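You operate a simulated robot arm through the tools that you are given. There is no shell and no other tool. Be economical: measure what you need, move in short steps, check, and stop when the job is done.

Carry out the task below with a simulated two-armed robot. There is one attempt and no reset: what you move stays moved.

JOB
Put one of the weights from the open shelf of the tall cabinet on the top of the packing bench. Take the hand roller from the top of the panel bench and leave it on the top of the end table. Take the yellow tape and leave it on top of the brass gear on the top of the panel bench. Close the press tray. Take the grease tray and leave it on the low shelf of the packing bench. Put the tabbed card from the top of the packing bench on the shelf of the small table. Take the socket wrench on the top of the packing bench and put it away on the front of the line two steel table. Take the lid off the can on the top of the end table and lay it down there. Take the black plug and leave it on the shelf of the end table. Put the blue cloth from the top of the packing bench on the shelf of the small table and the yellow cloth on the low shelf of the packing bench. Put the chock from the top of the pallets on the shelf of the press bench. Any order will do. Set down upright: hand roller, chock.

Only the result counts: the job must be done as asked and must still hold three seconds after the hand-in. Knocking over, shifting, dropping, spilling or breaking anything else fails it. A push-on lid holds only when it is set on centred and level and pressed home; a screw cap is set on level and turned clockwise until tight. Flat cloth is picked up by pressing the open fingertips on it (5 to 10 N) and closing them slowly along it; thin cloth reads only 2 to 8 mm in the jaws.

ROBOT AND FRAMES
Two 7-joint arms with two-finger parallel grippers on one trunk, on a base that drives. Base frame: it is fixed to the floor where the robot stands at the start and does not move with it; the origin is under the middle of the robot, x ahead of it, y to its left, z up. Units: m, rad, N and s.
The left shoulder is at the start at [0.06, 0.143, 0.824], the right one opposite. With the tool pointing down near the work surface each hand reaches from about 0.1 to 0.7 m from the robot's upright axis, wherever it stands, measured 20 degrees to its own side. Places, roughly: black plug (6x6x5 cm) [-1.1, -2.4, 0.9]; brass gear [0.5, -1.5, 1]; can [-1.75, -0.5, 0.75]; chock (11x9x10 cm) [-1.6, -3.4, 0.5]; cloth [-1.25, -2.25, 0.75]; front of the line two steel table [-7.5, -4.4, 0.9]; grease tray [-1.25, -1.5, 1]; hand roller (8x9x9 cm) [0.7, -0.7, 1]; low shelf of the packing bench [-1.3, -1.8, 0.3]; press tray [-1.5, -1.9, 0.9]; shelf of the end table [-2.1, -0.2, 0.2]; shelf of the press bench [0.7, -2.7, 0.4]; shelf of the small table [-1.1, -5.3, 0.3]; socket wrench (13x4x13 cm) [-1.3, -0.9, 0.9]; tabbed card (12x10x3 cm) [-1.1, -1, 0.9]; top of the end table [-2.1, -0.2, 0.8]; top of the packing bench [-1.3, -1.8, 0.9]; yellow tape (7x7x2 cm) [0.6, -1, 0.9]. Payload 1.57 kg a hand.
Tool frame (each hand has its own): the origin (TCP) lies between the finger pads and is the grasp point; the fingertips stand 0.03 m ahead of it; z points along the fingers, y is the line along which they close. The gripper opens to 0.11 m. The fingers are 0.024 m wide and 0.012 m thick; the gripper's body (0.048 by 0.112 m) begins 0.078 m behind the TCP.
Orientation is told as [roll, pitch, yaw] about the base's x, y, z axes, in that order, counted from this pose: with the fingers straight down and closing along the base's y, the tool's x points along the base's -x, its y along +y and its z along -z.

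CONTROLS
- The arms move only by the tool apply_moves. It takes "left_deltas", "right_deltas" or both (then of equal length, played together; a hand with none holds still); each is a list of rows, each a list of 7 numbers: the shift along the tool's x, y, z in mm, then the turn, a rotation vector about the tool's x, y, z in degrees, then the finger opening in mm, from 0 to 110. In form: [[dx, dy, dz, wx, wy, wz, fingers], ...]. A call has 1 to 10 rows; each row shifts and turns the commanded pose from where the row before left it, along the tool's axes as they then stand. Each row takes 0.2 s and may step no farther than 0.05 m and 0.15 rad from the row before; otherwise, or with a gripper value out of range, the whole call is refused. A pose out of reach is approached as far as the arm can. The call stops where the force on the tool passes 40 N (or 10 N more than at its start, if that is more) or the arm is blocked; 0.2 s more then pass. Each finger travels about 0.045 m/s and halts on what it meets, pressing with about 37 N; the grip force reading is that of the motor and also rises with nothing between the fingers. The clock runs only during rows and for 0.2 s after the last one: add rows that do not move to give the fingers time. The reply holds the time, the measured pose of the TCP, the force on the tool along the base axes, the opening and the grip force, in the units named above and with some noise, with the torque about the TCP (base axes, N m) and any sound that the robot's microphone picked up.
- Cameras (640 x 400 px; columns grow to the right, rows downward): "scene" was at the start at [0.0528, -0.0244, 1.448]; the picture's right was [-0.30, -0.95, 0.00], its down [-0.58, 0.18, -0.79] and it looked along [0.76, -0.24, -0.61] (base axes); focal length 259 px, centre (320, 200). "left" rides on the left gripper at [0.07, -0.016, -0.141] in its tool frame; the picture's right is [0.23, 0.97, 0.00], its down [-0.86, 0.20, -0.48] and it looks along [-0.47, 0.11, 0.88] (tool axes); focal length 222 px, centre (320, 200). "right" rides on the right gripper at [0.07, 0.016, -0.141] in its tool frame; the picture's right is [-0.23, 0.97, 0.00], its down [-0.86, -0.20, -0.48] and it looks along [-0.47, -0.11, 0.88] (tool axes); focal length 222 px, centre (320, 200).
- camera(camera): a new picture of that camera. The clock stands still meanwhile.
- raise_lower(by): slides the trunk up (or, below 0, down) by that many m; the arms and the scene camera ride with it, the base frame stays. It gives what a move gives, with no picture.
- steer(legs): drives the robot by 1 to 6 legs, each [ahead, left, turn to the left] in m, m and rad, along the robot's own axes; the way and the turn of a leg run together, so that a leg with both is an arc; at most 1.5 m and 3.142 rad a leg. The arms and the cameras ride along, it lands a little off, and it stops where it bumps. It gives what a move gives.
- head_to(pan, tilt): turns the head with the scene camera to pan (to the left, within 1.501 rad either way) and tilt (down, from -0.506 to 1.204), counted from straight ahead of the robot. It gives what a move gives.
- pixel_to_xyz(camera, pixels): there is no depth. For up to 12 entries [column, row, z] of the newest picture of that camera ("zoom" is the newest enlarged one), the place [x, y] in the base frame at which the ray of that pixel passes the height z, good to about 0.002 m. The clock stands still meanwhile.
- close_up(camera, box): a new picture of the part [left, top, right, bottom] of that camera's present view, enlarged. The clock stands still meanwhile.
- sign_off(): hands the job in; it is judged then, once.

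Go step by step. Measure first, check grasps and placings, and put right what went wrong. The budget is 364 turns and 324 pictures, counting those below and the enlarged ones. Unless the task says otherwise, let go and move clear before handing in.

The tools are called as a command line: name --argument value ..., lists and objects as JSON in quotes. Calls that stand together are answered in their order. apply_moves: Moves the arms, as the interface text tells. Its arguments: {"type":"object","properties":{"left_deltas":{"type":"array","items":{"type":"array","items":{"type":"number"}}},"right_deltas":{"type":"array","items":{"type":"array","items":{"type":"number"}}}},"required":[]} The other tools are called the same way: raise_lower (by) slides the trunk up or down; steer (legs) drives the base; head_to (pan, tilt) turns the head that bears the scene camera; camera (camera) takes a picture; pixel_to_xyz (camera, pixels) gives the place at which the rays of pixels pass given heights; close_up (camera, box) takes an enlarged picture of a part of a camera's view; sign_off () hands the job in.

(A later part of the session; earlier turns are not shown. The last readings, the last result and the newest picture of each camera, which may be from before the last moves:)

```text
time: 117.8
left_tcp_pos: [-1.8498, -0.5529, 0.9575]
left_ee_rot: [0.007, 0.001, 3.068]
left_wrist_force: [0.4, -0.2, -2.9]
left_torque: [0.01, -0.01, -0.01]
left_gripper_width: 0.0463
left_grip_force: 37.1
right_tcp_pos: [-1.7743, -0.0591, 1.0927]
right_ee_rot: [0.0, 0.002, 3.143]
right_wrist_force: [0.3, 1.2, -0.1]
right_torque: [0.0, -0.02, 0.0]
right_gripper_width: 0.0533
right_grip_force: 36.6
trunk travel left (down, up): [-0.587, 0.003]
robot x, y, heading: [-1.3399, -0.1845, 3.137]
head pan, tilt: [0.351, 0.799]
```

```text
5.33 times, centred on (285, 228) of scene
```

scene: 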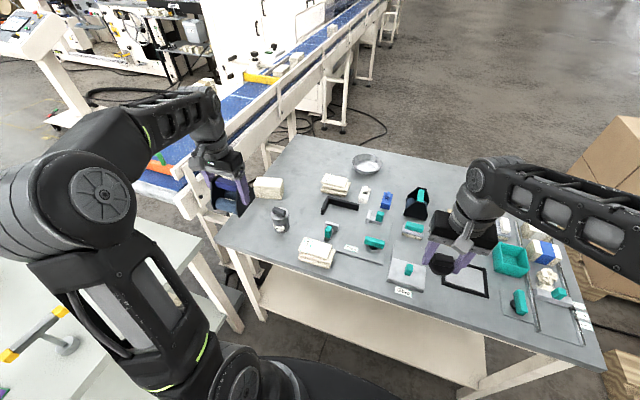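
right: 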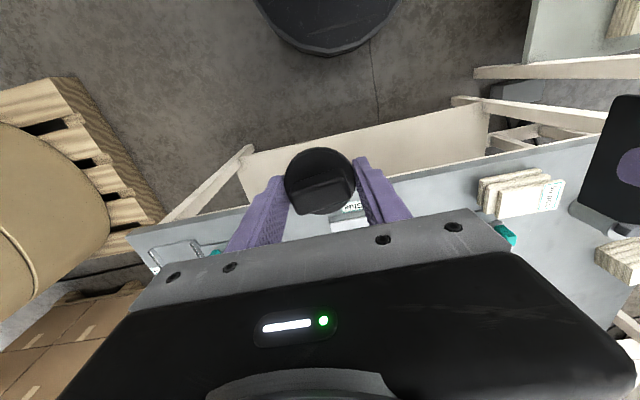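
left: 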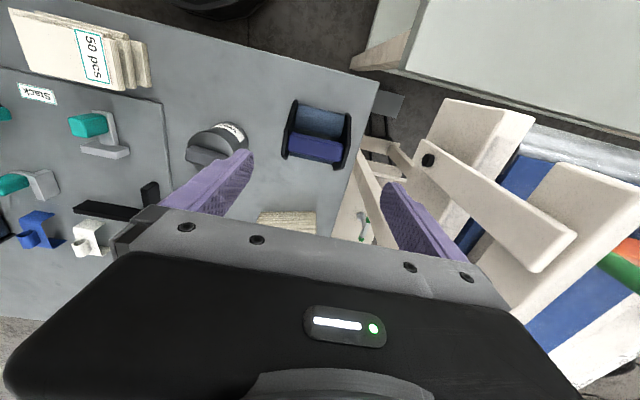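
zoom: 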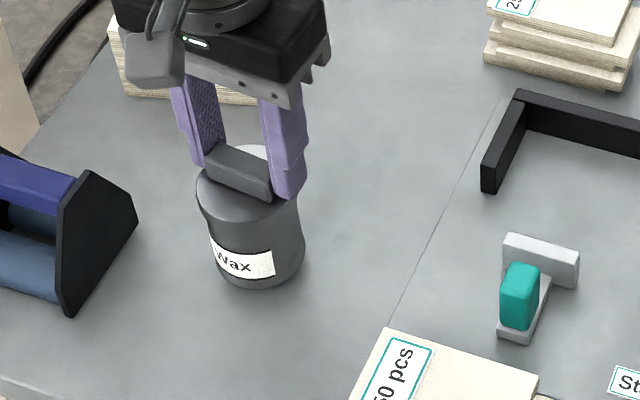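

The whole can comes up (label and base moved), so it must be held by the other hand. Set it back and release; first deliver the plug.

apply_moves --left_deltas '[[0, 0, 5, 0, 0, 0, 35], [0, 0, 5, 0, 0, 0, 35], [0, 0, 3, 0, 0, 0, 35], [0, 0, 2, 0, 0, 0, 35], [0, 0, 0, 0, 0, 0, 55], [0, 0, 0, 0, 0, 0, 65], [0, 0, -30, 0, 0, 0, 65], [0, 0, -50, 0, 0, -4, 65], [0, 0, -50, 0, 0, 0, 65]]'

head_to --pan 0.1 --tilt 0.95

camera --camera "scene"

```text
time: 119.8
left_tcp_pos: [-1.8496, -0.5527, 1.0764]
left_ee_rot: [0.006, 0.001, 3.138]
left_wrist_force: [0.4, -0.3, 0.7]
left_torque: [0.0, 0.02, 0.02]
left_gripper_width: 0.0652
left_grip_force: 0.0
right_tcp_pos: [-1.7749, -0.0584, 1.0921]
right_ee_rot: [0.0, 0.001, 3.142]
right_wrist_force: [0.1, -0.3, -0.5]
right_torque: [0.0, 0.0, 0.03]
right_gripper_width: 0.0537
right_grip_force: 37.2
trunk travel left (down, up): [-0.587, 0.003]
robot x, y, heading: [-1.343, -0.1874, 3.138]
head pan, tilt: [0.351, 0.799]
```

```text
time: 120.6
left_tcp_pos: [-1.8488, -0.5524, 1.0755]
left_ee_rot: [0.006, 0.001, 3.139]
left_wrist_force: [0.6, 0.1, 0.7]
left_torque: [-0.01, -0.02, 0.0]
left_gripper_width: 0.065
left_grip_force: 0.1
right_tcp_pos: [-1.7729, -0.0585, 1.0915]
right_ee_rot: [0.001, 0.0, 3.141]
right_wrist_force: [-0.2, 0.1, -0.4]
right_torque: [0.02, -0.02, -0.03]
right_gripper_width: 0.0536
right_grip_force: 36.9
trunk travel left (down, up): [-0.587, 0.003]
robot x, y, heading: [-1.3425, -0.1864, 3.141]
head pan, tilt: [0.099, 0.949]
```

```text
224 pictures are left
```

scene: 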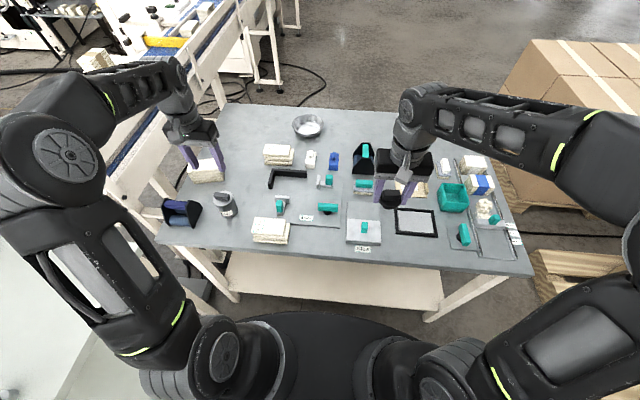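

pixel_to_xyz --camera "scene" --pixels '[[330, 306, 0.2], [330, 306, 0.25], [230, 290, 0.2], [440, 300, 0.2], [230, 252, 0.3], [440, 262, 0.3], [330, 262, 0.82]]'

head_to --pan -0.9 --tilt 0.9

camera --camera "scene"

pixel_to_xyz --camera "scene" --pixels '[[320, 200, 0]]'

```text
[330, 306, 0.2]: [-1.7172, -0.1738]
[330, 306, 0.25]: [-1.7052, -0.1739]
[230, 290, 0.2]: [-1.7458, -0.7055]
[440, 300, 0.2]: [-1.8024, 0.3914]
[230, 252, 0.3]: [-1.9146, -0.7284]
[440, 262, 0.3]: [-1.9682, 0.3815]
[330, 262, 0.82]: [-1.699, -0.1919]
```

```text
time: 121.9
left_tcp_pos: [-1.8505, -0.5516, 1.075]
left_ee_rot: [0.007, 0.0, 3.139]
left_wrist_force: [0.0, 0.3, 0.0]
left_torque: [0.0, -0.02, 0.0]
left_gripper_width: 0.0646
left_grip_force: 0.1
right_tcp_pos: [-1.7736, -0.06, 1.091]
right_ee_rot: [0.0, -0.001, 3.142]
right_wrist_force: [-0.8, -0.1, -0.2]
right_torque: [-0.03, -0.01, 0.0]
right_gripper_width: 0.0539
right_grip_force: 36.6
trunk travel left (down, up): [-0.587, 0.003]
robot x, y, heading: [-1.344, -0.1831, 3.142]
head pan, tilt: [-0.901, 0.901]
```

```text
223 pictures are left
```

scene: 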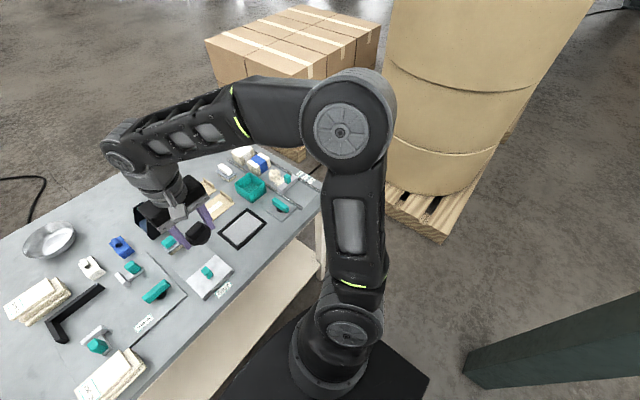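

```text
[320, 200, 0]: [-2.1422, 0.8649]
```

pixel_to_xyz --camera "scene" --pixels '[[468, 372, 0], [465, 345, 0.1], [555, 395, 0]]'

apply_moves --left_deltas '[[40, -25, 0, 0, 0, 0, 65], [40, -25, 0, 0, 0, 0, 65], [35, -35, 0, 0, 0, 0, 65], [0, -45, 0, 0, 0, 0, 65], [0, -45, 0, 0, 0, 0, 65]]'

steer --legs '[[-0.32, -0.08, 0]]'

head_to --pan 0 --tilt 0.8

camera --camera "scene"

```text
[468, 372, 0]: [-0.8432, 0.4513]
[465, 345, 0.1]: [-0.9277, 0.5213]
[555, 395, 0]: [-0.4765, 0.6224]
```

```text
time: 123.1
left_tcp_pos: [-1.7338, -0.3754, 1.0728]
left_ee_rot: [0.009, 0.0, 3.139]
left_wrist_force: [-0.3, 0.3, -0.1]
left_torque: [-0.03, 0.03, 0.01]
left_gripper_width: 0.065
left_grip_force: 0.1
right_tcp_pos: [-1.7727, -0.0588, 1.0932]
right_ee_rot: [0.0, -0.001, 3.141]
right_wrist_force: [1.3, -0.1, 0.3]
right_torque: [-0.02, 0.01, 0.01]
right_gripper_width: 0.0535
right_grip_force: 37.2
trunk travel left (down, up): [-0.587, 0.003]
robot x, y, heading: [-1.341, -0.1853, 3.141]
head pan, tilt: [-0.901, 0.901]
```

```text
time: 125.3
left_tcp_pos: [-1.4131, -0.2973, 1.0731]
left_ee_rot: [0.007, 0.002, -3.136]
left_wrist_force: [0.3, -0.5, 0.1]
left_torque: [-0.03, 0.06, 0.02]
left_gripper_width: 0.0651
left_grip_force: 0.0
right_tcp_pos: [-1.4541, 0.0179, 1.0928]
right_ee_rot: [-0.001, 0.0, -3.133]
right_wrist_force: [0.0, -0.7, -0.5]
right_torque: [-0.05, 0.03, -0.02]
right_gripper_width: 0.0537
right_grip_force: 36.8
trunk travel left (down, up): [-0.587, 0.003]
robot x, y, heading: [-1.0216, -0.1027, -3.128]
head pan, tilt: [-0.901, 0.901]
```

```text
time: 126.5
left_tcp_pos: [-1.4122, -0.2976, 1.073]
left_ee_rot: [0.007, 0.0, -3.138]
left_wrist_force: [0.3, 0.0, 0.1]
left_torque: [0.01, 0.02, -0.01]
left_gripper_width: 0.0651
left_grip_force: 0.0
right_tcp_pos: [-1.4547, 0.0196, 1.0912]
right_ee_rot: [0.0, 0.0, -3.134]
right_wrist_force: [0.3, 0.0, -1.2]
right_torque: [0.04, 0.0, -0.01]
right_gripper_width: 0.0538
right_grip_force: 36.8
trunk travel left (down, up): [-0.587, 0.003]
robot x, y, heading: [-1.0183, -0.1054, -3.136]
head pan, tilt: [0.0, 0.799]
```

```text
222 pictures are left
```

scene: 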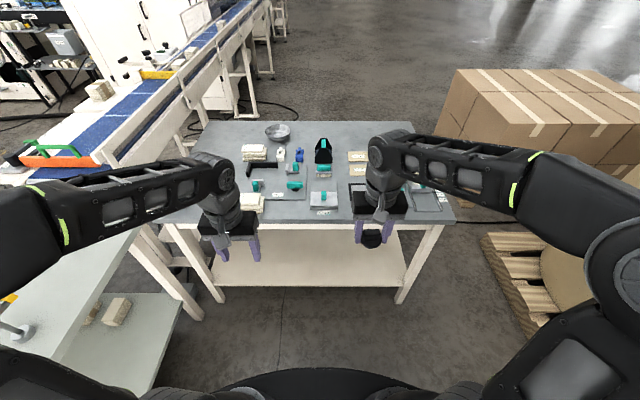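

pixel_to_xyz --camera "scene" --pixels '[[134, 250, 0.85], [68, 352, 0.85], [190, 310, 0.3], [65, 235, 1.15], [30, 220, 1.15], [5, 200, 1.1], [630, 240, 1.1], [280, 380, 0.3]]'

```text
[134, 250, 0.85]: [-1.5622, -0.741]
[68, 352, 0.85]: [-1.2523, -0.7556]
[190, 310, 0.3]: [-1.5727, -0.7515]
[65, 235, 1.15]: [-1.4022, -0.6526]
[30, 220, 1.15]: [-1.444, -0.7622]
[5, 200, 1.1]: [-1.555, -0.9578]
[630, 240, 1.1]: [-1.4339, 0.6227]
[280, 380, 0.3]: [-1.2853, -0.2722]
```

raise_lower --by -0.575

head_to --pan 0 --tilt 0.5

camera --camera "scene"

camera --camera "right"

```text
refused: -0.575 is not a number from -0.4 to 0.4
```

```text
time: 127.3
left_tcp_pos: [-1.4129, -0.2974, 1.0732]
left_ee_rot: [0.005, 0.0, -3.135]
left_wrist_force: [-0.8, 0.0, -0.7]
left_torque: [-0.01, -0.02, 0.02]
left_gripper_width: 0.0649
left_grip_force: 0.1
right_tcp_pos: [-1.4555, 0.017, 1.0918]
right_ee_rot: [0.0, 0.0, -3.131]
right_wrist_force: [-1.0, 0.6, -0.2]
right_torque: [0.01, 0.01, -0.03]
right_gripper_width: 0.0537
right_grip_force: 37.5
trunk travel left (down, up): [-0.587, 0.003]
robot x, y, heading: [-1.0208, -0.1064, -3.136]
head pan, tilt: [0.0, 0.499]
```

```text
221 pictures are left
```

scene: 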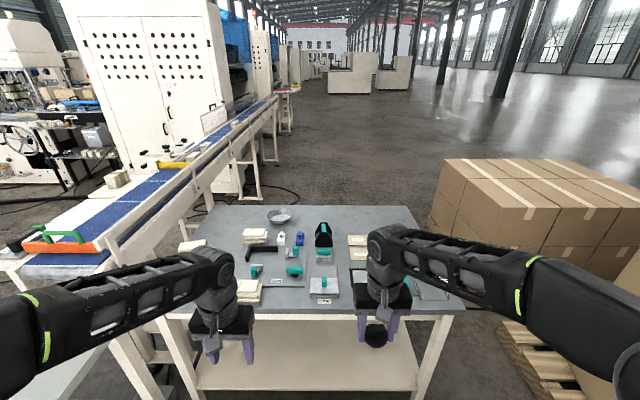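

```text
220 pictures are left
```

right: 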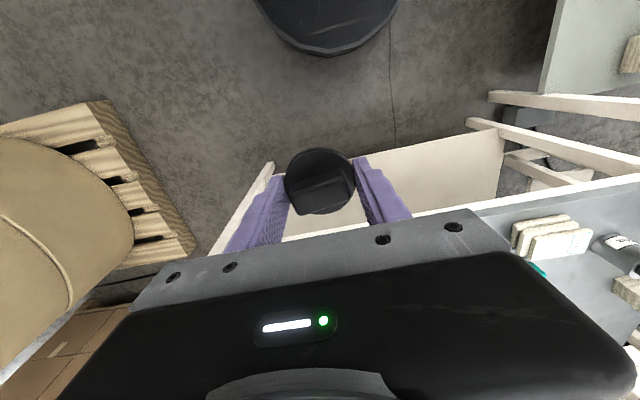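

raise_lower --by -0.3

raise_lower --by -0.27

camera --camera "scene"

camera --camera "right"

```text
time: 130.3
left_tcp_pos: [-1.4123, -0.2982, 0.7727]
left_ee_rot: [0.006, 0.001, -3.135]
left_wrist_force: [-0.9, -0.5, -0.8]
left_torque: [-0.04, 0.02, -0.01]
left_gripper_width: 0.0653
left_grip_force: 0.1
right_tcp_pos: [-1.4554, 0.0187, 0.792]
right_ee_rot: [0.0, -0.002, -3.134]
right_wrist_force: [-0.2, 0.3, 0.1]
right_torque: [-0.01, 0.05, -0.02]
right_gripper_width: 0.0536
right_grip_force: 37.0
trunk travel left (down, up): [-0.287, 0.303]
robot x, y, heading: [-1.024, -0.1066, -3.135]
head pan, tilt: [0.0, 0.499]
```

```text
time: 133.0
left_tcp_pos: [-1.4135, -0.2988, 0.5022]
left_ee_rot: [0.007, 0.002, -3.138]
left_wrist_force: [-0.6, 1.2, 0.0]
left_torque: [0.02, -0.02, 0.01]
left_gripper_width: 0.0652
left_grip_force: 0.0
right_tcp_pos: [-1.4555, 0.0187, 0.5217]
right_ee_rot: [0.0, -0.001, -3.132]
right_wrist_force: [0.3, -0.1, -0.4]
right_torque: [0.01, -0.01, -0.01]
right_gripper_width: 0.0537
right_grip_force: 36.4
trunk travel left (down, up): [-0.017, 0.573]
robot x, y, heading: [-1.0195, -0.1041, -3.131]
head pan, tilt: [0.0, 0.499]
```

```text
219 pictures are left
```

scene: 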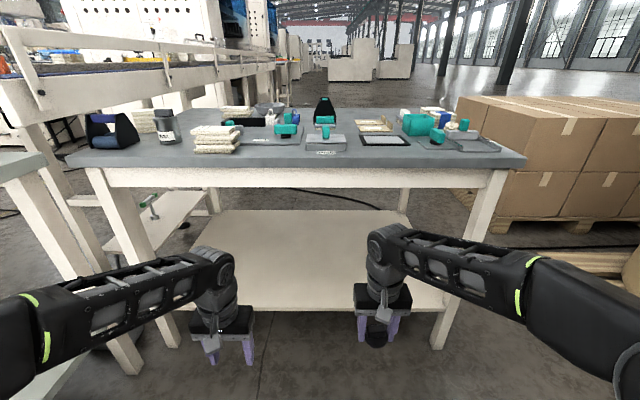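

```text
218 pictures are left
```

right: 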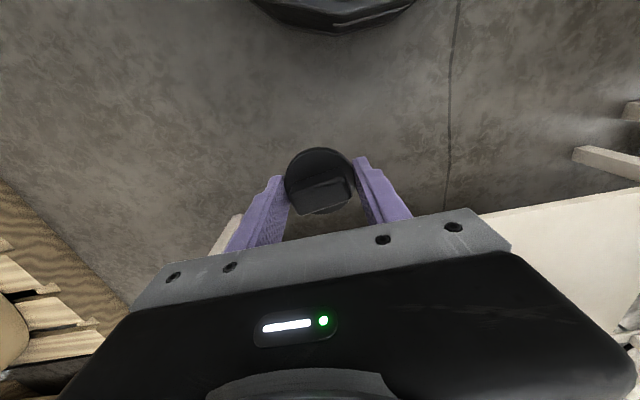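

apply_moves --left_deltas '[[10, 0, 40, 0, 0, 0, 65], [10, 0, 40, 0, 0, 0, 65], [10, 0, 40, 0, 0, 0, 65], [10, 0, 40, 0, 0, 0, 65]]' --right_deltas '[[0, 0, 45, 0, 0, 0, 40], [0, 0, 45, 0, 0, 0, 40], [0, 0, 45, 0, 0, 0, 40], [0, 0, 40, 0, 0, 0, 40]]'

camera --camera "scene"

camera --camera "right"

```text
time: 134.0
left_tcp_pos: [-1.3733, -0.2993, 0.3421]
left_ee_rot: [0.007, 0.0, -3.134]
left_wrist_force: [-0.8, 0.1, 1.5]
left_torque: [0.01, 0.01, 0.0]
left_gripper_width: 0.065
left_grip_force: 0.1
right_tcp_pos: [-1.4549, 0.0187, 0.3465]
right_ee_rot: [0.0, 0.0, -3.133]
right_wrist_force: [1.1, 0.1, 0.2]
right_torque: [0.0, 0.01, -0.02]
right_gripper_width: 0.0538
right_grip_force: 36.6
trunk travel left (down, up): [-0.017, 0.573]
robot x, y, heading: [-1.0227, -0.1057, -3.134]
head pan, tilt: [0.0, 0.499]
```

```text
217 pictures are left
```

scene: 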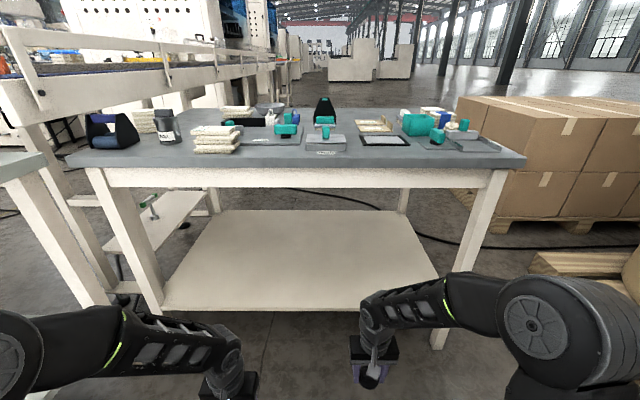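

```text
216 pictures are left
```

right: 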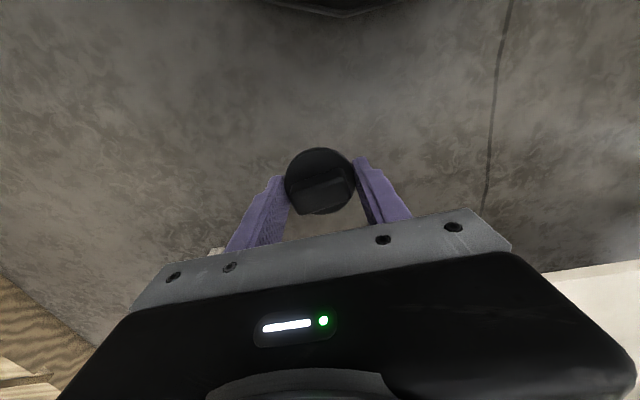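

pixel_to_xyz --camera "scene" --pixels '[[300, 309, 0.2], [300, 309, 0.25], [300, 309, 0.3], [300, 185, 0.72], [300, 185, 0.76], [440, 300, 0.25], [162, 305, 0.25], [440, 345, 0.0], [135, 375, 0]]'

```text
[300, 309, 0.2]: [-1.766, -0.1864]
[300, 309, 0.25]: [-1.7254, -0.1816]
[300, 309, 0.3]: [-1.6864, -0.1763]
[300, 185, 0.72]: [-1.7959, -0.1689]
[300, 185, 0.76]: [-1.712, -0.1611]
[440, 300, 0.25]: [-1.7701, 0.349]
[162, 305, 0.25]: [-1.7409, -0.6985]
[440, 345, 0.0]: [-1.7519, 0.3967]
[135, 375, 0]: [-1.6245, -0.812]
```

apply_moves --left_deltas '[[20, 0, -40, 0, 0, 0, 65], [0, 0, 0, 0, 0, 0, 65], [0, 0, 0, 0, 0, 0, 65], [0, 0, 0, 0, 0, 0, 65], [0, 0, 0, 0, 0, 0, 65]]' --right_deltas '[[0, 10, -35, 0, 0, 0, 40], [-35, 10, 0, 0, 0, 0, 40], [-35, 10, 0, 0, 0, 0, 40], [-35, 10, 0, 0, 0, 0, 40], [-35, 10, 0, 0, 0, 0, 40]]'

steer --legs '[[0.2, 0.04, 0]]'

camera --camera "scene"

camera --camera "right"

```text
time: 135.2
left_tcp_pos: [-1.3563, -0.2988, 0.3829]
left_ee_rot: [0.007, 0.0, -3.137]
left_wrist_force: [0.1, -1.4, 0.7]
left_torque: [-0.01, -0.02, 0.03]
left_gripper_width: 0.0651
left_grip_force: 0.1
right_tcp_pos: [-1.5954, -0.0325, 0.3806]
right_ee_rot: [0.0, 0.001, -3.134]
right_wrist_force: [-0.5, 0.0, 0.0]
right_torque: [0.01, 0.01, 0.0]
right_gripper_width: 0.054
right_grip_force: 36.9
trunk travel left (down, up): [-0.017, 0.573]
robot x, y, heading: [-1.0222, -0.1075, -3.135]
head pan, tilt: [0.0, 0.499]
```

```text
time: 136.8
left_tcp_pos: [-1.5561, -0.3381, 0.3827]
left_ee_rot: [0.006, 0.001, -3.142]
left_wrist_force: [0.2, 0.3, 0.9]
left_torque: [-0.04, 0.01, 0.0]
left_gripper_width: 0.0648
left_grip_force: 0.0
right_tcp_pos: [-1.7955, -0.0708, 0.3791]
right_ee_rot: [0.0, -0.001, -3.138]
right_wrist_force: [-0.1, 0.2, -0.4]
right_torque: [0.0, 0.04, -0.01]
right_gripper_width: 0.0538
right_grip_force: 37.6
trunk travel left (down, up): [-0.017, 0.573]
robot x, y, heading: [-1.2264, -0.1478, -3.137]
head pan, tilt: [0.0, 0.499]
```

```text
215 pictures are left
```

scene: 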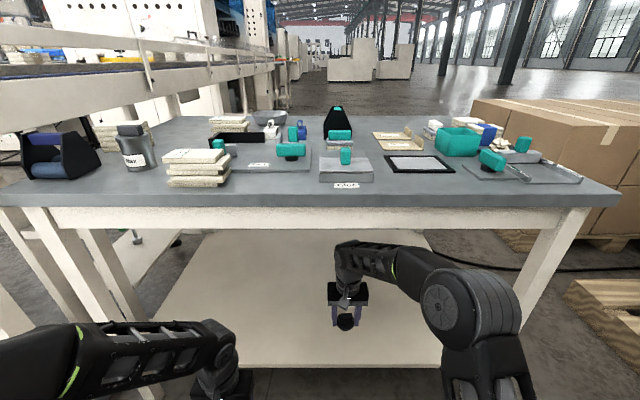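

```text
214 pictures are left
```

right: 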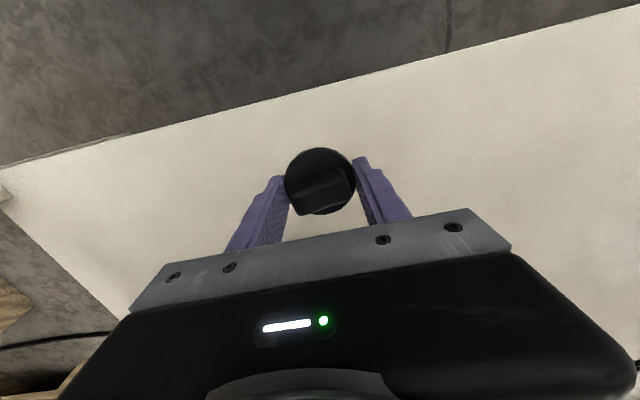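

apply_moves --right_deltas '[[0, 0, 20, 0, 0, 0, 40], [0, 0, 10, 0, 0, 0, 40], [0, 0, 6, 0, 0, 0, 40], [0, 0, 6, 0, 0, 0, 40]]'

close_up --camera "scene" --box '[260, 260, 440, 372]'

```text
time: 137.8
left_tcp_pos: [-1.556, -0.3377, 0.3815]
left_ee_rot: [0.005, 0.0, -3.14]
left_wrist_force: [-0.2, -0.4, -0.7]
left_torque: [-0.02, -0.01, 0.03]
left_gripper_width: 0.0651
left_grip_force: 0.0
right_tcp_pos: [-1.7959, -0.0705, 0.3369]
right_ee_rot: [0.001, -0.001, -3.138]
right_wrist_force: [0.0, 0.8, -0.1]
right_torque: [0.03, 0.01, -0.04]
right_gripper_width: 0.0537
right_grip_force: 36.9
trunk travel left (down, up): [-0.017, 0.573]
robot x, y, heading: [-1.2222, -0.1478, -3.137]
head pan, tilt: [0.0, 0.499]
```

```text
3.56 times, centred on (350, 316) of scene
```

zoom: 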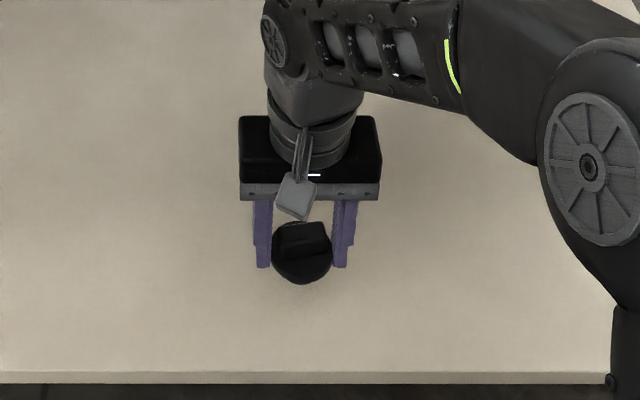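

apply_moves --right_deltas '[[0, 0, 6, 0, 0, 0, 40], [0, 0, 6, 0, 0, 0, 40], [0, 0, 6, 0, 0, 0, 40], [0, 0, 6, 0, 0, 0, 40], [0, 0, 6, 0, 0, 0, 40]]'

```text
time: 139.0
left_tcp_pos: [-1.5565, -0.338, 0.3826]
left_ee_rot: [0.007, -0.001, -3.139]
left_wrist_force: [-1.0, 0.3, -0.6]
left_torque: [0.01, 0.0, 0.0]
left_gripper_width: 0.0651
left_grip_force: 0.0
right_tcp_pos: [-1.7953, -0.0703, 0.306]
right_ee_rot: [0.0, 0.0, -3.138]
right_wrist_force: [0.1, 0.2, -0.6]
right_torque: [-0.02, 0.02, 0.01]
right_gripper_width: 0.0539
right_grip_force: 37.4
trunk travel left (down, up): [-0.017, 0.573]
robot x, y, heading: [-1.2239, -0.1475, -3.143]
head pan, tilt: [0.0, 0.499]
```

apply_moves --right_deltas '[[0, 0, 6, 0, 0, 0, 40], [0, 0, 6, 0, 0, 0, 40], [0, 0, 6, 0, 0, 0, 40], [0, 0, 6, 0, 0, 0, 40], [0, 0, 6, 0, 0, 0, 40], [0, 0, 6, 0, 0, 0, 40]]'

close_up --camera "scene" --box '[260, 260, 440, 372]'

```text
time: 140.3
left_tcp_pos: [-1.5572, -0.3374, 0.3822]
left_ee_rot: [0.007, 0.0, -3.139]
left_wrist_force: [0.1, 0.3, 0.0]
left_torque: [0.02, 0.0, 0.01]
left_gripper_width: 0.065
left_grip_force: 0.1
right_tcp_pos: [-1.7982, -0.0724, 0.2805]
right_ee_rot: [0.001, -0.01, -3.136]
right_wrist_force: [4.3, 1.0, 16.7]
right_torque: [0.22, -0.2, -0.08]
right_gripper_width: 0.0539
right_grip_force: 36.8
trunk travel left (down, up): [-0.017, 0.573]
robot x, y, heading: [-1.2251, -0.1442, -3.139]
head pan, tilt: [0.0, 0.499]
stopped in row 6 (right hand): the force on the tool passed its limit (the readings are from after the stop); the commanded pose is now the measured one
```

```text
3.56 times, centred on (350, 316) of scene
```

zoom: 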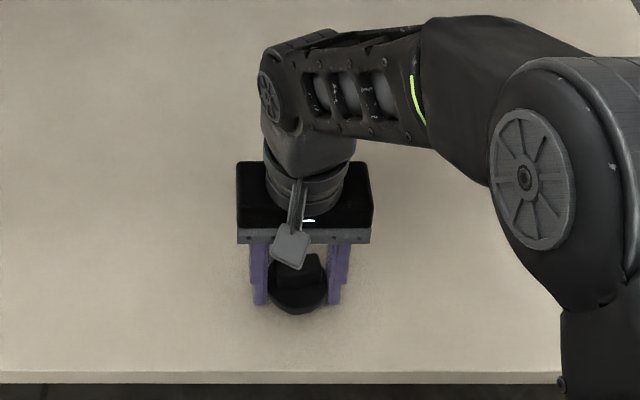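

apply_moves --right_deltas '[[0, 0, -1, 0, 0, 0, 60], [0, 0, 0, 0, 0, 0, 80], [0, 0, -5, 0, 0, 0, 80], [0, 0, -40, 0, 0, 0, 80], [0, 0, -40, 0, 0, 0, 80]]'

close_up --camera "scene" --box '[260, 260, 440, 372]'

steer --legs '[[-0.25, -0.04, 0]]'

close_up --camera "scene" --box '[220, 220, 420, 345]'

```text
time: 141.5
left_tcp_pos: [-1.5588, -0.3384, 0.3816]
left_ee_rot: [0.008, 0.001, -3.14]
left_wrist_force: [-0.2, 0.6, -0.6]
left_torque: [-0.01, 0.0, 0.01]
left_gripper_width: 0.0649
left_grip_force: 0.0
right_tcp_pos: [-1.7978, -0.0716, 0.3633]
right_ee_rot: [0.002, -0.005, -3.138]
right_wrist_force: [-0.1, 0.5, -0.6]
right_torque: [-0.01, 0.01, 0.01]
right_gripper_width: 0.0798
right_grip_force: 0.0
trunk travel left (down, up): [-0.017, 0.573]
robot x, y, heading: [-1.2238, -0.1477, -3.139]
head pan, tilt: [0.0, 0.499]
```

```text
3.56 times, centred on (350, 316) of scene
```

zoom: 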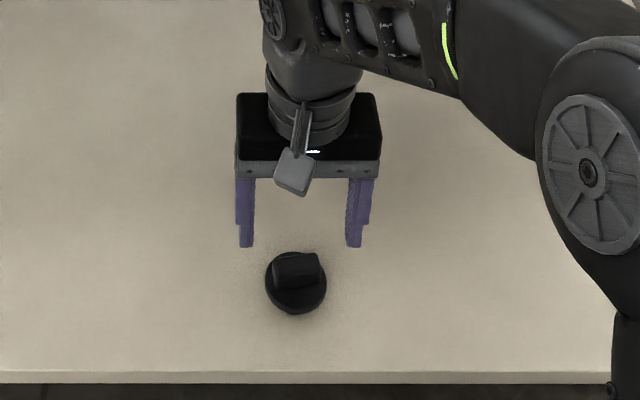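

```text
time: 143.4
left_tcp_pos: [-1.3023, -0.2992, 0.3823]
left_ee_rot: [0.004, 0.0, -3.133]
left_wrist_force: [-0.5, -0.2, 0.3]
left_torque: [0.01, -0.03, -0.02]
left_gripper_width: 0.0651
left_grip_force: 0.0
right_tcp_pos: [-1.5434, -0.0353, 0.362]
right_ee_rot: [0.002, -0.006, -3.131]
right_wrist_force: [0.3, -0.3, -0.6]
right_torque: [-0.03, 0.01, -0.02]
right_gripper_width: 0.08
right_grip_force: 0.0
trunk travel left (down, up): [-0.017, 0.573]
robot x, y, heading: [-0.9675, -0.105, -3.134]
head pan, tilt: [0.0, 0.499]
```

```text
3.20 times, centred on (320, 282) of scene
```

zoom: 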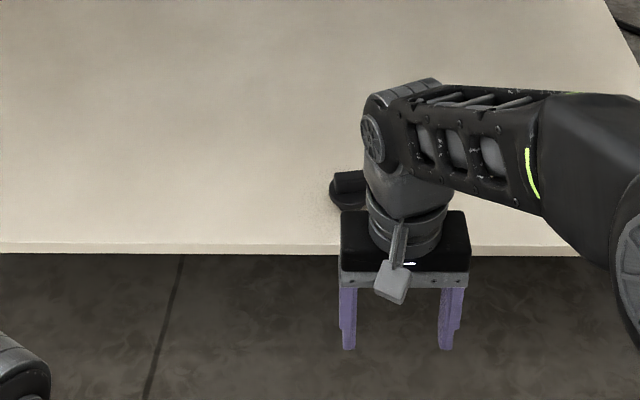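

Plug is on the shelf. Raise the trunk and return for the can lid with both hands.

raise_lower --by 0.3

raise_lower --by 0.27

apply_moves --left_deltas '[[0, 0, -40, 0, 0, 0, 65], [0, 0, -40, 0, 0, 0, 65], [0, 0, -40, 0, 0, 0, 65], [-20, 0, -20, 0, 0, 0, 65]]' --right_deltas '[[30, 0, -40, 0, 0, 0, 80], [30, 0, -40, 0, 0, 0, 80], [30, 0, -40, 0, 0, 0, 80], [20, 0, -40, 0, 0, 0, 80]]'

steer --legs '[[0.36, 0.15, -0.008]]'

head_to --pan 0.35 --tilt 0.8

camera --camera "scene"

```text
time: 146.4
left_tcp_pos: [-1.3011, -0.2981, 0.6829]
left_ee_rot: [0.005, -0.001, -3.135]
left_wrist_force: [-0.1, -0.7, -0.1]
left_torque: [0.0, 0.0, -0.05]
left_gripper_width: 0.065
left_grip_force: 0.1
right_tcp_pos: [-1.5437, -0.0346, 0.6612]
right_ee_rot: [0.002, -0.009, -3.132]
right_wrist_force: [0.2, -0.1, 0.8]
right_torque: [0.01, 0.02, -0.02]
right_gripper_width: 0.0801
right_grip_force: 0.1
trunk travel left (down, up): [-0.317, 0.273]
robot x, y, heading: [-0.9699, -0.1005, -3.13]
head pan, tilt: [0.0, 0.499]
```

```text
time: 149.2
left_tcp_pos: [-1.3014, -0.2995, 0.9513]
left_ee_rot: [0.009, -0.001, -3.134]
left_wrist_force: [1.0, 0.6, 0.6]
left_torque: [-0.02, 0.0, -0.04]
left_gripper_width: 0.0651
left_grip_force: 0.1
right_tcp_pos: [-1.5444, -0.0362, 0.9317]
right_ee_rot: [0.002, -0.008, -3.132]
right_wrist_force: [-0.4, -0.5, 0.2]
right_torque: [0.02, 0.02, 0.0]
right_gripper_width: 0.0803
right_grip_force: 0.0
trunk travel left (down, up): [-0.587, 0.003]
robot x, y, heading: [-0.969, -0.1028, -3.13]
head pan, tilt: [0.0, 0.499]
```

```text
time: 150.2
left_tcp_pos: [-1.3225, -0.2974, 1.0951]
left_ee_rot: [0.007, 0.002, -3.134]
left_wrist_force: [0.1, 0.0, -0.6]
left_torque: [0.0, 0.02, 0.0]
left_gripper_width: 0.0651
left_grip_force: 0.1
right_tcp_pos: [-1.4334, -0.0331, 1.0913]
right_ee_rot: [0.001, -0.005, -3.13]
right_wrist_force: [0.2, -0.2, -0.2]
right_torque: [0.0, -0.04, 0.0]
right_gripper_width: 0.0803
right_grip_force: 0.0
trunk travel left (down, up): [-0.587, 0.003]
robot x, y, heading: [-0.9701, -0.101, -3.134]
head pan, tilt: [0.0, 0.499]
```

```text
time: 152.6
left_tcp_pos: [-1.6918, -0.4428, 1.0932]
left_ee_rot: [0.007, 0.002, 3.128]
left_wrist_force: [-0.4, -0.4, -0.1]
left_torque: [0.0, -0.04, 0.01]
left_gripper_width: 0.0652
left_grip_force: 0.1
right_tcp_pos: [-1.7968, -0.1753, 1.0918]
right_ee_rot: [0.002, -0.006, 3.132]
right_wrist_force: [-1.3, 0.6, 0.2]
right_torque: [0.03, -0.02, -0.01]
right_gripper_width: 0.0797
right_grip_force: 0.1
trunk travel left (down, up): [-0.587, 0.003]
robot x, y, heading: [-1.3361, -0.2562, 3.131]
head pan, tilt: [0.0, 0.499]
```

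```text
time: 153.4
left_tcp_pos: [-1.6929, -0.4415, 1.0941]
left_ee_rot: [0.007, 0.001, 3.127]
left_wrist_force: [0.2, 0.0, -0.3]
left_torque: [0.01, 0.02, -0.04]
left_gripper_width: 0.0648
left_grip_force: 0.1
right_tcp_pos: [-1.795, -0.1741, 1.0915]
right_ee_rot: [0.002, -0.006, 3.13]
right_wrist_force: [-0.3, 0.1, -0.3]
right_torque: [-0.01, -0.01, 0.01]
right_gripper_width: 0.08
right_grip_force: 0.2
trunk travel left (down, up): [-0.587, 0.003]
robot x, y, heading: [-1.3371, -0.2566, 3.127]
head pan, tilt: [0.351, 0.799]
```

```text
209 pictures are left
```

scene: 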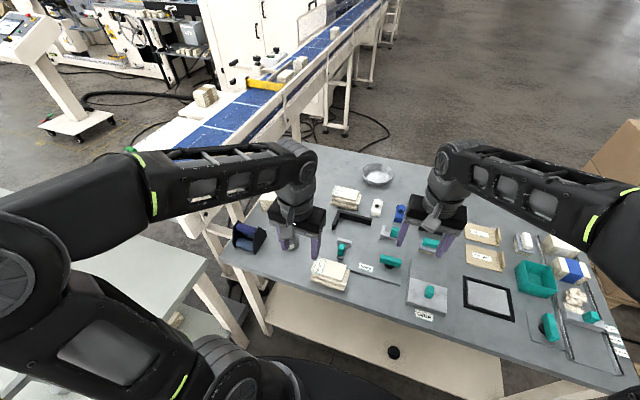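

apply_moves --left_deltas '[[-37.5, 28, 5, 0, 0, 0, 65], [-37.5, 28, 5, 0, 0, 0, 65], [-37.5, 28, 5, 0, 0, 0, 65], [-37.5, 28, 5, 0, 0, 0, 65]]' --right_deltas '[[29, 15, 10, 0, 0, 0, 80], [29, 15, 10, 0, 0, 0, 80], [29, 15, 10, 0, 0, 0, 80], [29, 15, 10, 0, 0, 0, 80]]'

apply_moves --right_deltas '[[0, 0, 0, 0, -8.5, 0, 90], [0, 0, 0, 0, -8.5, 0, 90], [0, 0, 0, 0, -8.5, 0, 90], [0, 0, 0, 0, -8.5, 0, 90], [0, 0, 0, 0, -8.5, 0, 90], [0, 0, 0, 0, -8.5, 0, 90], [0, 0, 0, 0, -8.5, 0, 90]]'

camera --camera "scene"

camera --camera "left"

camera --camera "right"

```text
time: 154.4
left_tcp_pos: [-1.8429, -0.5559, 1.0755]
left_ee_rot: [0.007, 0.003, 3.128]
left_wrist_force: [0.0, -0.2, -0.8]
left_torque: [0.03, -0.02, 0.0]
left_gripper_width: 0.065
left_grip_force: 0.1
right_tcp_pos: [-1.6811, -0.2362, 1.0488]
right_ee_rot: [0.0, -0.005, 3.131]
right_wrist_force: [-0.1, -0.7, 0.0]
right_torque: [-0.03, -0.03, 0.0]
right_gripper_width: 0.0799
right_grip_force: 0.1
trunk travel left (down, up): [-0.587, 0.003]
robot x, y, heading: [-1.3372, -0.2546, 3.129]
head pan, tilt: [0.351, 0.799]
```

```text
time: 156.1
left_tcp_pos: [-1.8417, -0.5561, 1.0764]
left_ee_rot: [0.007, 0.001, 3.125]
left_wrist_force: [0.3, 0.2, 0.4]
left_torque: [0.0, 0.01, 0.0]
left_gripper_width: 0.0651
left_grip_force: 0.1
right_tcp_pos: [-1.7075, -0.2818, 1.0669]
right_ee_rot: [0.0, -1.046, 3.13]
right_wrist_force: [-0.2, 0.1, 0.7]
right_torque: [0.0, 0.01, 0.0]
right_gripper_width: 0.0899
right_grip_force: 0.1
right hand out of reach, approached as far as the arm can: row 5, 6, 7
trunk travel left (down, up): [-0.587, 0.003]
robot x, y, heading: [-1.3365, -0.2557, 3.134]
head pan, tilt: [0.351, 0.799]
```

```text
208 pictures are left
```

scene: 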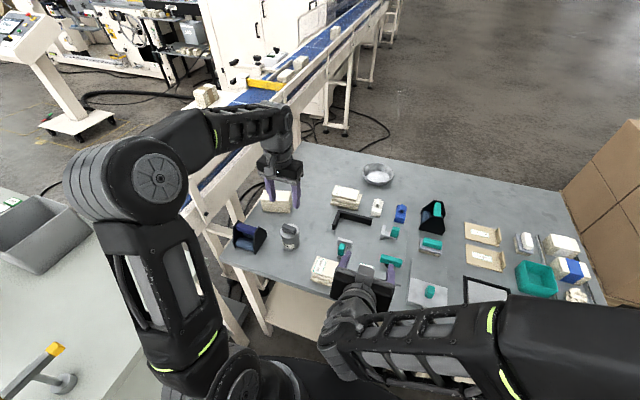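

```text
207 pictures are left
```

left: 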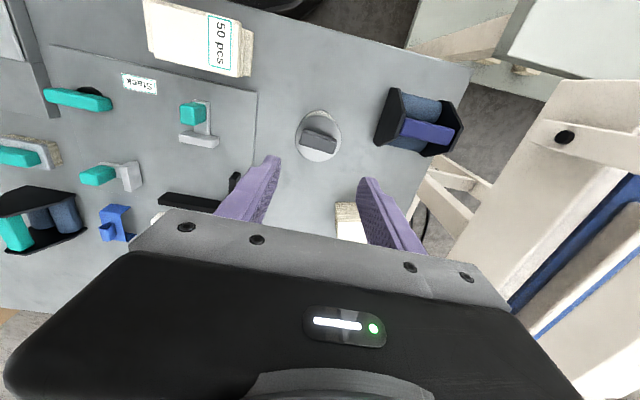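

```text
206 pictures are left
```

right: 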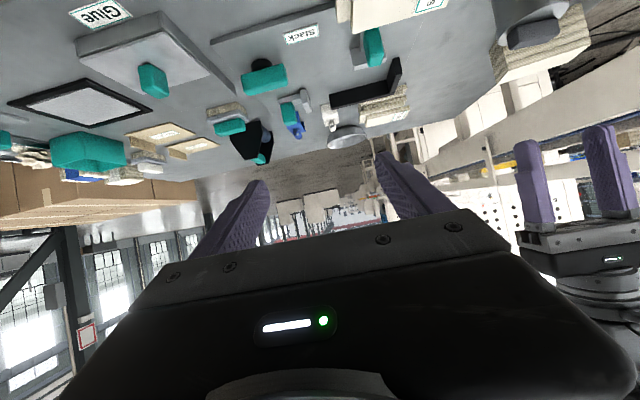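

pixel_to_xyz --camera "left" --pixels '[[318, 136, 0.912], [318, 138, 0.93]]'

close_up --camera "scene" --box '[220, 190, 380, 290]'

```text
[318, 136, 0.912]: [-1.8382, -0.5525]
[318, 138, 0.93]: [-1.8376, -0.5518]
```

```text
4.00 times, centred on (300, 240) of scene
```

zoom: 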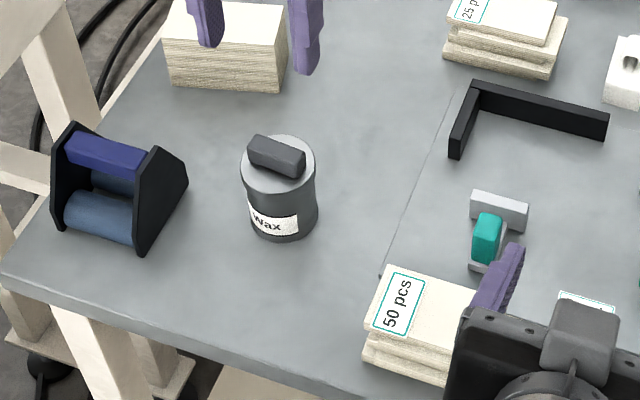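

apply_moves --right_deltas '[[8.2, 45, 11.2, 0, 0, 0, 95], [8.2, 45, 11.2, 0, 0, 0, 95], [8.2, 45, 11.2, 0, 0, 0, 95], [8.2, 45, 11.2, 0, 0, 0, 95], [8.2, 45, 11.2, 0, 0, 0, 95], [8.2, 45, 11.2, 0, 0, 0, 95], [8.2, 45, 11.2, 0, 0, 0, 95]]'

close_up --camera "scene" --box '[200, 180, 400, 305]'

camera --camera "right"

```text
time: 157.7
left_tcp_pos: [-1.8411, -0.5553, 1.0767]
left_ee_rot: [0.006, 0.001, 3.128]
left_wrist_force: [0.5, -0.3, 0.7]
left_torque: [-0.01, -0.01, -0.01]
left_gripper_width: 0.065
left_grip_force: 0.0
right_tcp_pos: [-1.7479, -0.5944, 0.977]
right_ee_rot: [-0.002, -1.045, 3.131]
right_wrist_force: [0.6, -0.4, 0.4]
right_torque: [0.02, -0.04, -0.05]
right_gripper_width: 0.095
right_grip_force: 0.1
trunk travel left (down, up): [-0.587, 0.003]
robot x, y, heading: [-1.3325, -0.2597, 3.132]
head pan, tilt: [0.351, 0.799]
```

```text
3.20 times, centred on (300, 242) of scene
```

zoom: 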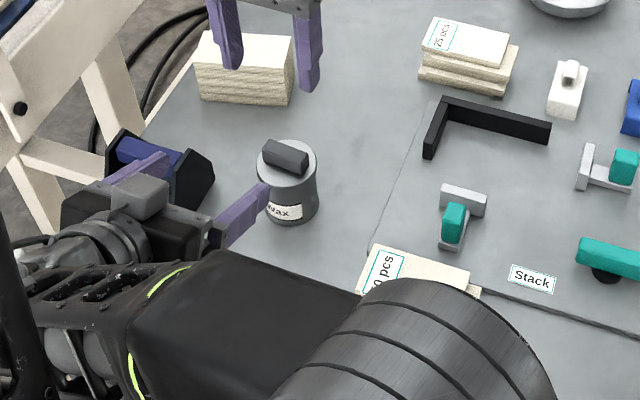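

```text
203 pictures are left
```

right: 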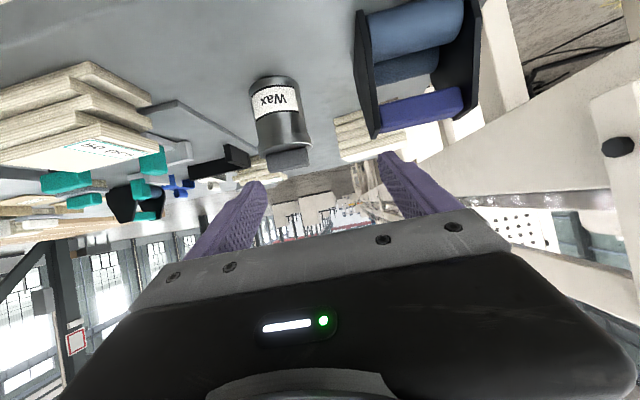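

apply_moves --right_deltas '[[0, -42, 0, 0, 0, 0, 95], [22, 0, 8, 0, 0, 0, 95], [22, 0, 8, 0, 0, 0, 95]]'

camera --camera "scene"

camera --camera "right"

```text
time: 158.4
left_tcp_pos: [-1.8405, -0.5543, 1.0782]
left_ee_rot: [0.007, -0.001, 3.129]
left_wrist_force: [-0.3, -0.2, -0.4]
left_torque: [-0.01, -0.01, -0.05]
left_gripper_width: 0.0652
left_grip_force: 0.0
right_tcp_pos: [-1.7414, -0.5535, 0.9329]
right_ee_rot: [0.006, -1.045, 3.129]
right_wrist_force: [-0.4, -0.7, 0.4]
right_torque: [-0.03, -0.02, 0.0]
right_gripper_width: 0.0949
right_grip_force: 0.0
trunk travel left (down, up): [-0.587, 0.003]
robot x, y, heading: [-1.3362, -0.2538, 3.13]
head pan, tilt: [0.351, 0.799]
```

```text
202 pictures are left
```

scene: 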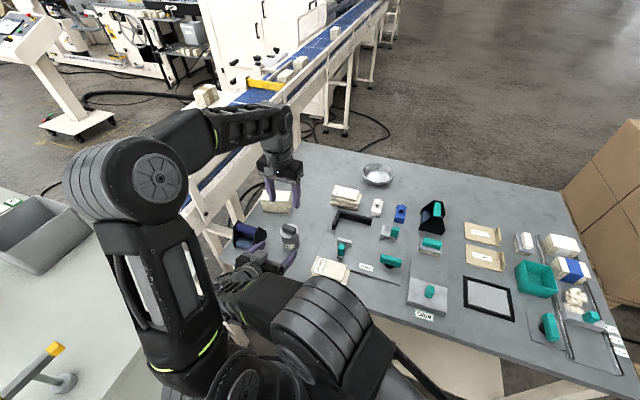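

```text
201 pictures are left
```

right: 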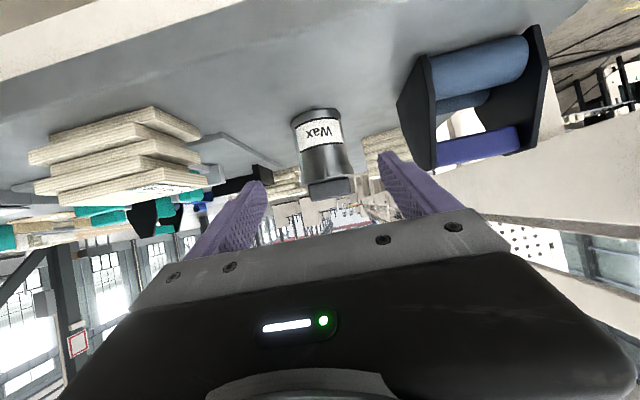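

apply_moves --right_deltas '[[1.5, 0, 38, 0, 0, 0, 95], [1.5, 0, 38, 0, 0, 0, 95], [1.3, 0, 30, 0, 0, 0, 95]]'

close_up --camera "scene" --box '[220, 190, 380, 290]'

camera --camera "right"

camera --camera "left"

```text
time: 159.2
left_tcp_pos: [-1.8418, -0.5564, 1.0771]
left_ee_rot: [0.007, 0.002, 3.13]
left_wrist_force: [-0.6, 0.2, 1.0]
left_torque: [0.01, 0.02, -0.02]
left_gripper_width: 0.065
left_grip_force: 0.1
right_tcp_pos: [-1.8292, -0.5523, 0.8732]
right_ee_rot: [0.004, -1.044, 3.129]
right_wrist_force: [-0.7, 0.4, -0.5]
right_torque: [0.0, -0.02, 0.0]
right_gripper_width: 0.0953
right_grip_force: 0.1
trunk travel left (down, up): [-0.587, 0.003]
robot x, y, heading: [-1.3389, -0.253, 3.13]
head pan, tilt: [0.351, 0.799]
```

```text
4.00 times, centred on (300, 240) of scene
```

zoom: 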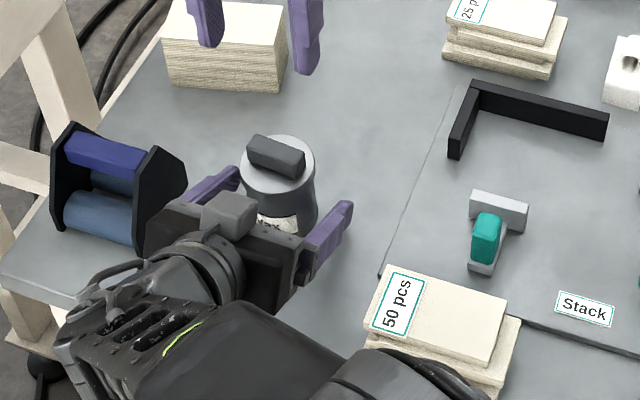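

```text
199 pictures are left
```

right: 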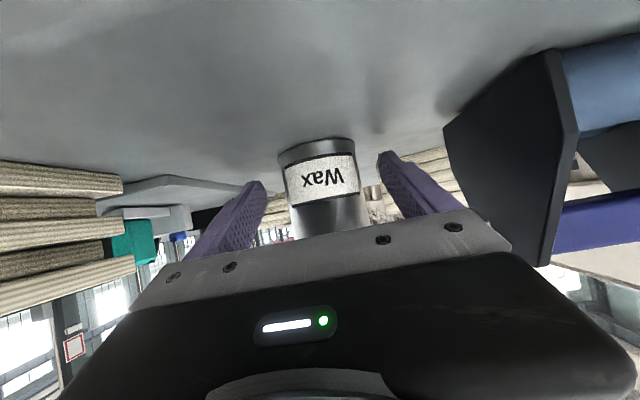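

```text
198 pictures are left
```

left: 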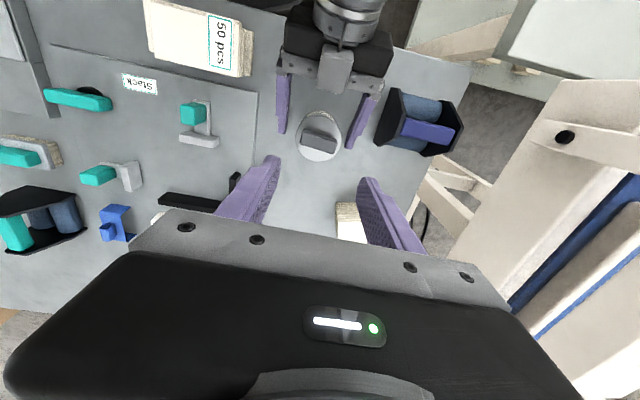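

apply_moves --right_deltas '[[0, 0, 4, 0, 0, 0, 80], [0, 0, 0, 0, 0, 0, 65], [0, 0, 0, 0, 0, 0, 45], [0, 0, 0, 0, 0, 0, 45]]'

apply_moves --left_deltas '[[3, -3, 45, 0, 0, 4, 65], [0, 0, 45, 0, 0, 0, 65], [0, 0, 20, 0, 0, 0, 65]]'

close_up --camera "left" --box '[220, 90, 420, 215]'

close_up --camera "scene" --box '[220, 190, 380, 290]'

```text
time: 160.2
left_tcp_pos: [-1.8421, -0.5548, 1.0764]
left_ee_rot: [0.007, 0.0, 3.128]
left_wrist_force: [-0.5, -0.2, 0.2]
left_torque: [0.0, 0.0, 0.03]
left_gripper_width: 0.065
left_grip_force: 0.1
right_tcp_pos: [-1.8336, -0.5547, 0.8721]
right_ee_rot: [0.004, -1.046, 3.126]
right_wrist_force: [0.1, 0.5, 0.0]
right_torque: [-0.02, -0.06, 0.03]
right_gripper_width: 0.0587
right_grip_force: 27.2
trunk travel left (down, up): [-0.587, 0.003]
robot x, y, heading: [-1.3338, -0.2555, 3.129]
head pan, tilt: [0.351, 0.799]
```

```text
time: 161.1
left_tcp_pos: [-1.8385, -0.5504, 0.9645]
left_ee_rot: [0.008, 0.001, 3.061]
left_wrist_force: [0.3, 0.0, -0.3]
left_torque: [0.02, 0.01, 0.01]
left_gripper_width: 0.0651
left_grip_force: 0.2
right_tcp_pos: [-1.8339, -0.5534, 0.8719]
right_ee_rot: [0.003, -1.045, 3.126]
right_wrist_force: [-0.4, -0.2, -0.1]
right_torque: [-0.06, 0.0, -0.03]
right_gripper_width: 0.0584
right_grip_force: 37.1
trunk travel left (down, up): [-0.587, 0.003]
robot x, y, heading: [-1.3352, -0.2544, 3.126]
head pan, tilt: [0.351, 0.799]
```

```text
3.20 times, centred on (320, 152) of left
```

zoom: 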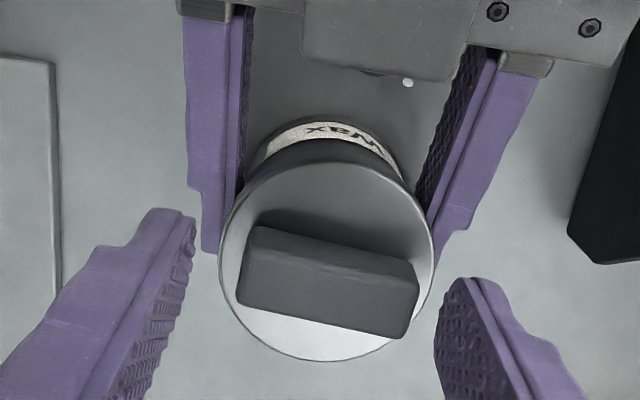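

```text
4.00 times, centred on (300, 240) of scene
```

zoom: 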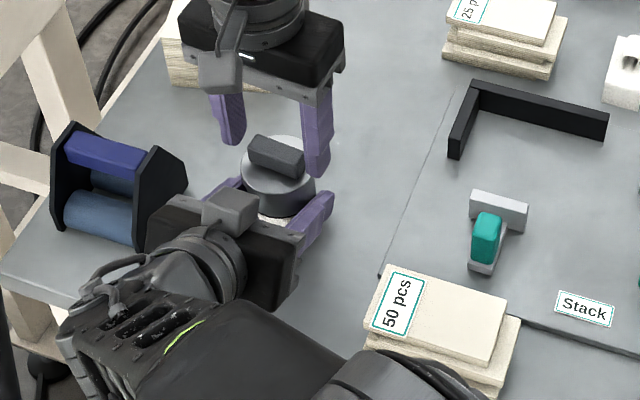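

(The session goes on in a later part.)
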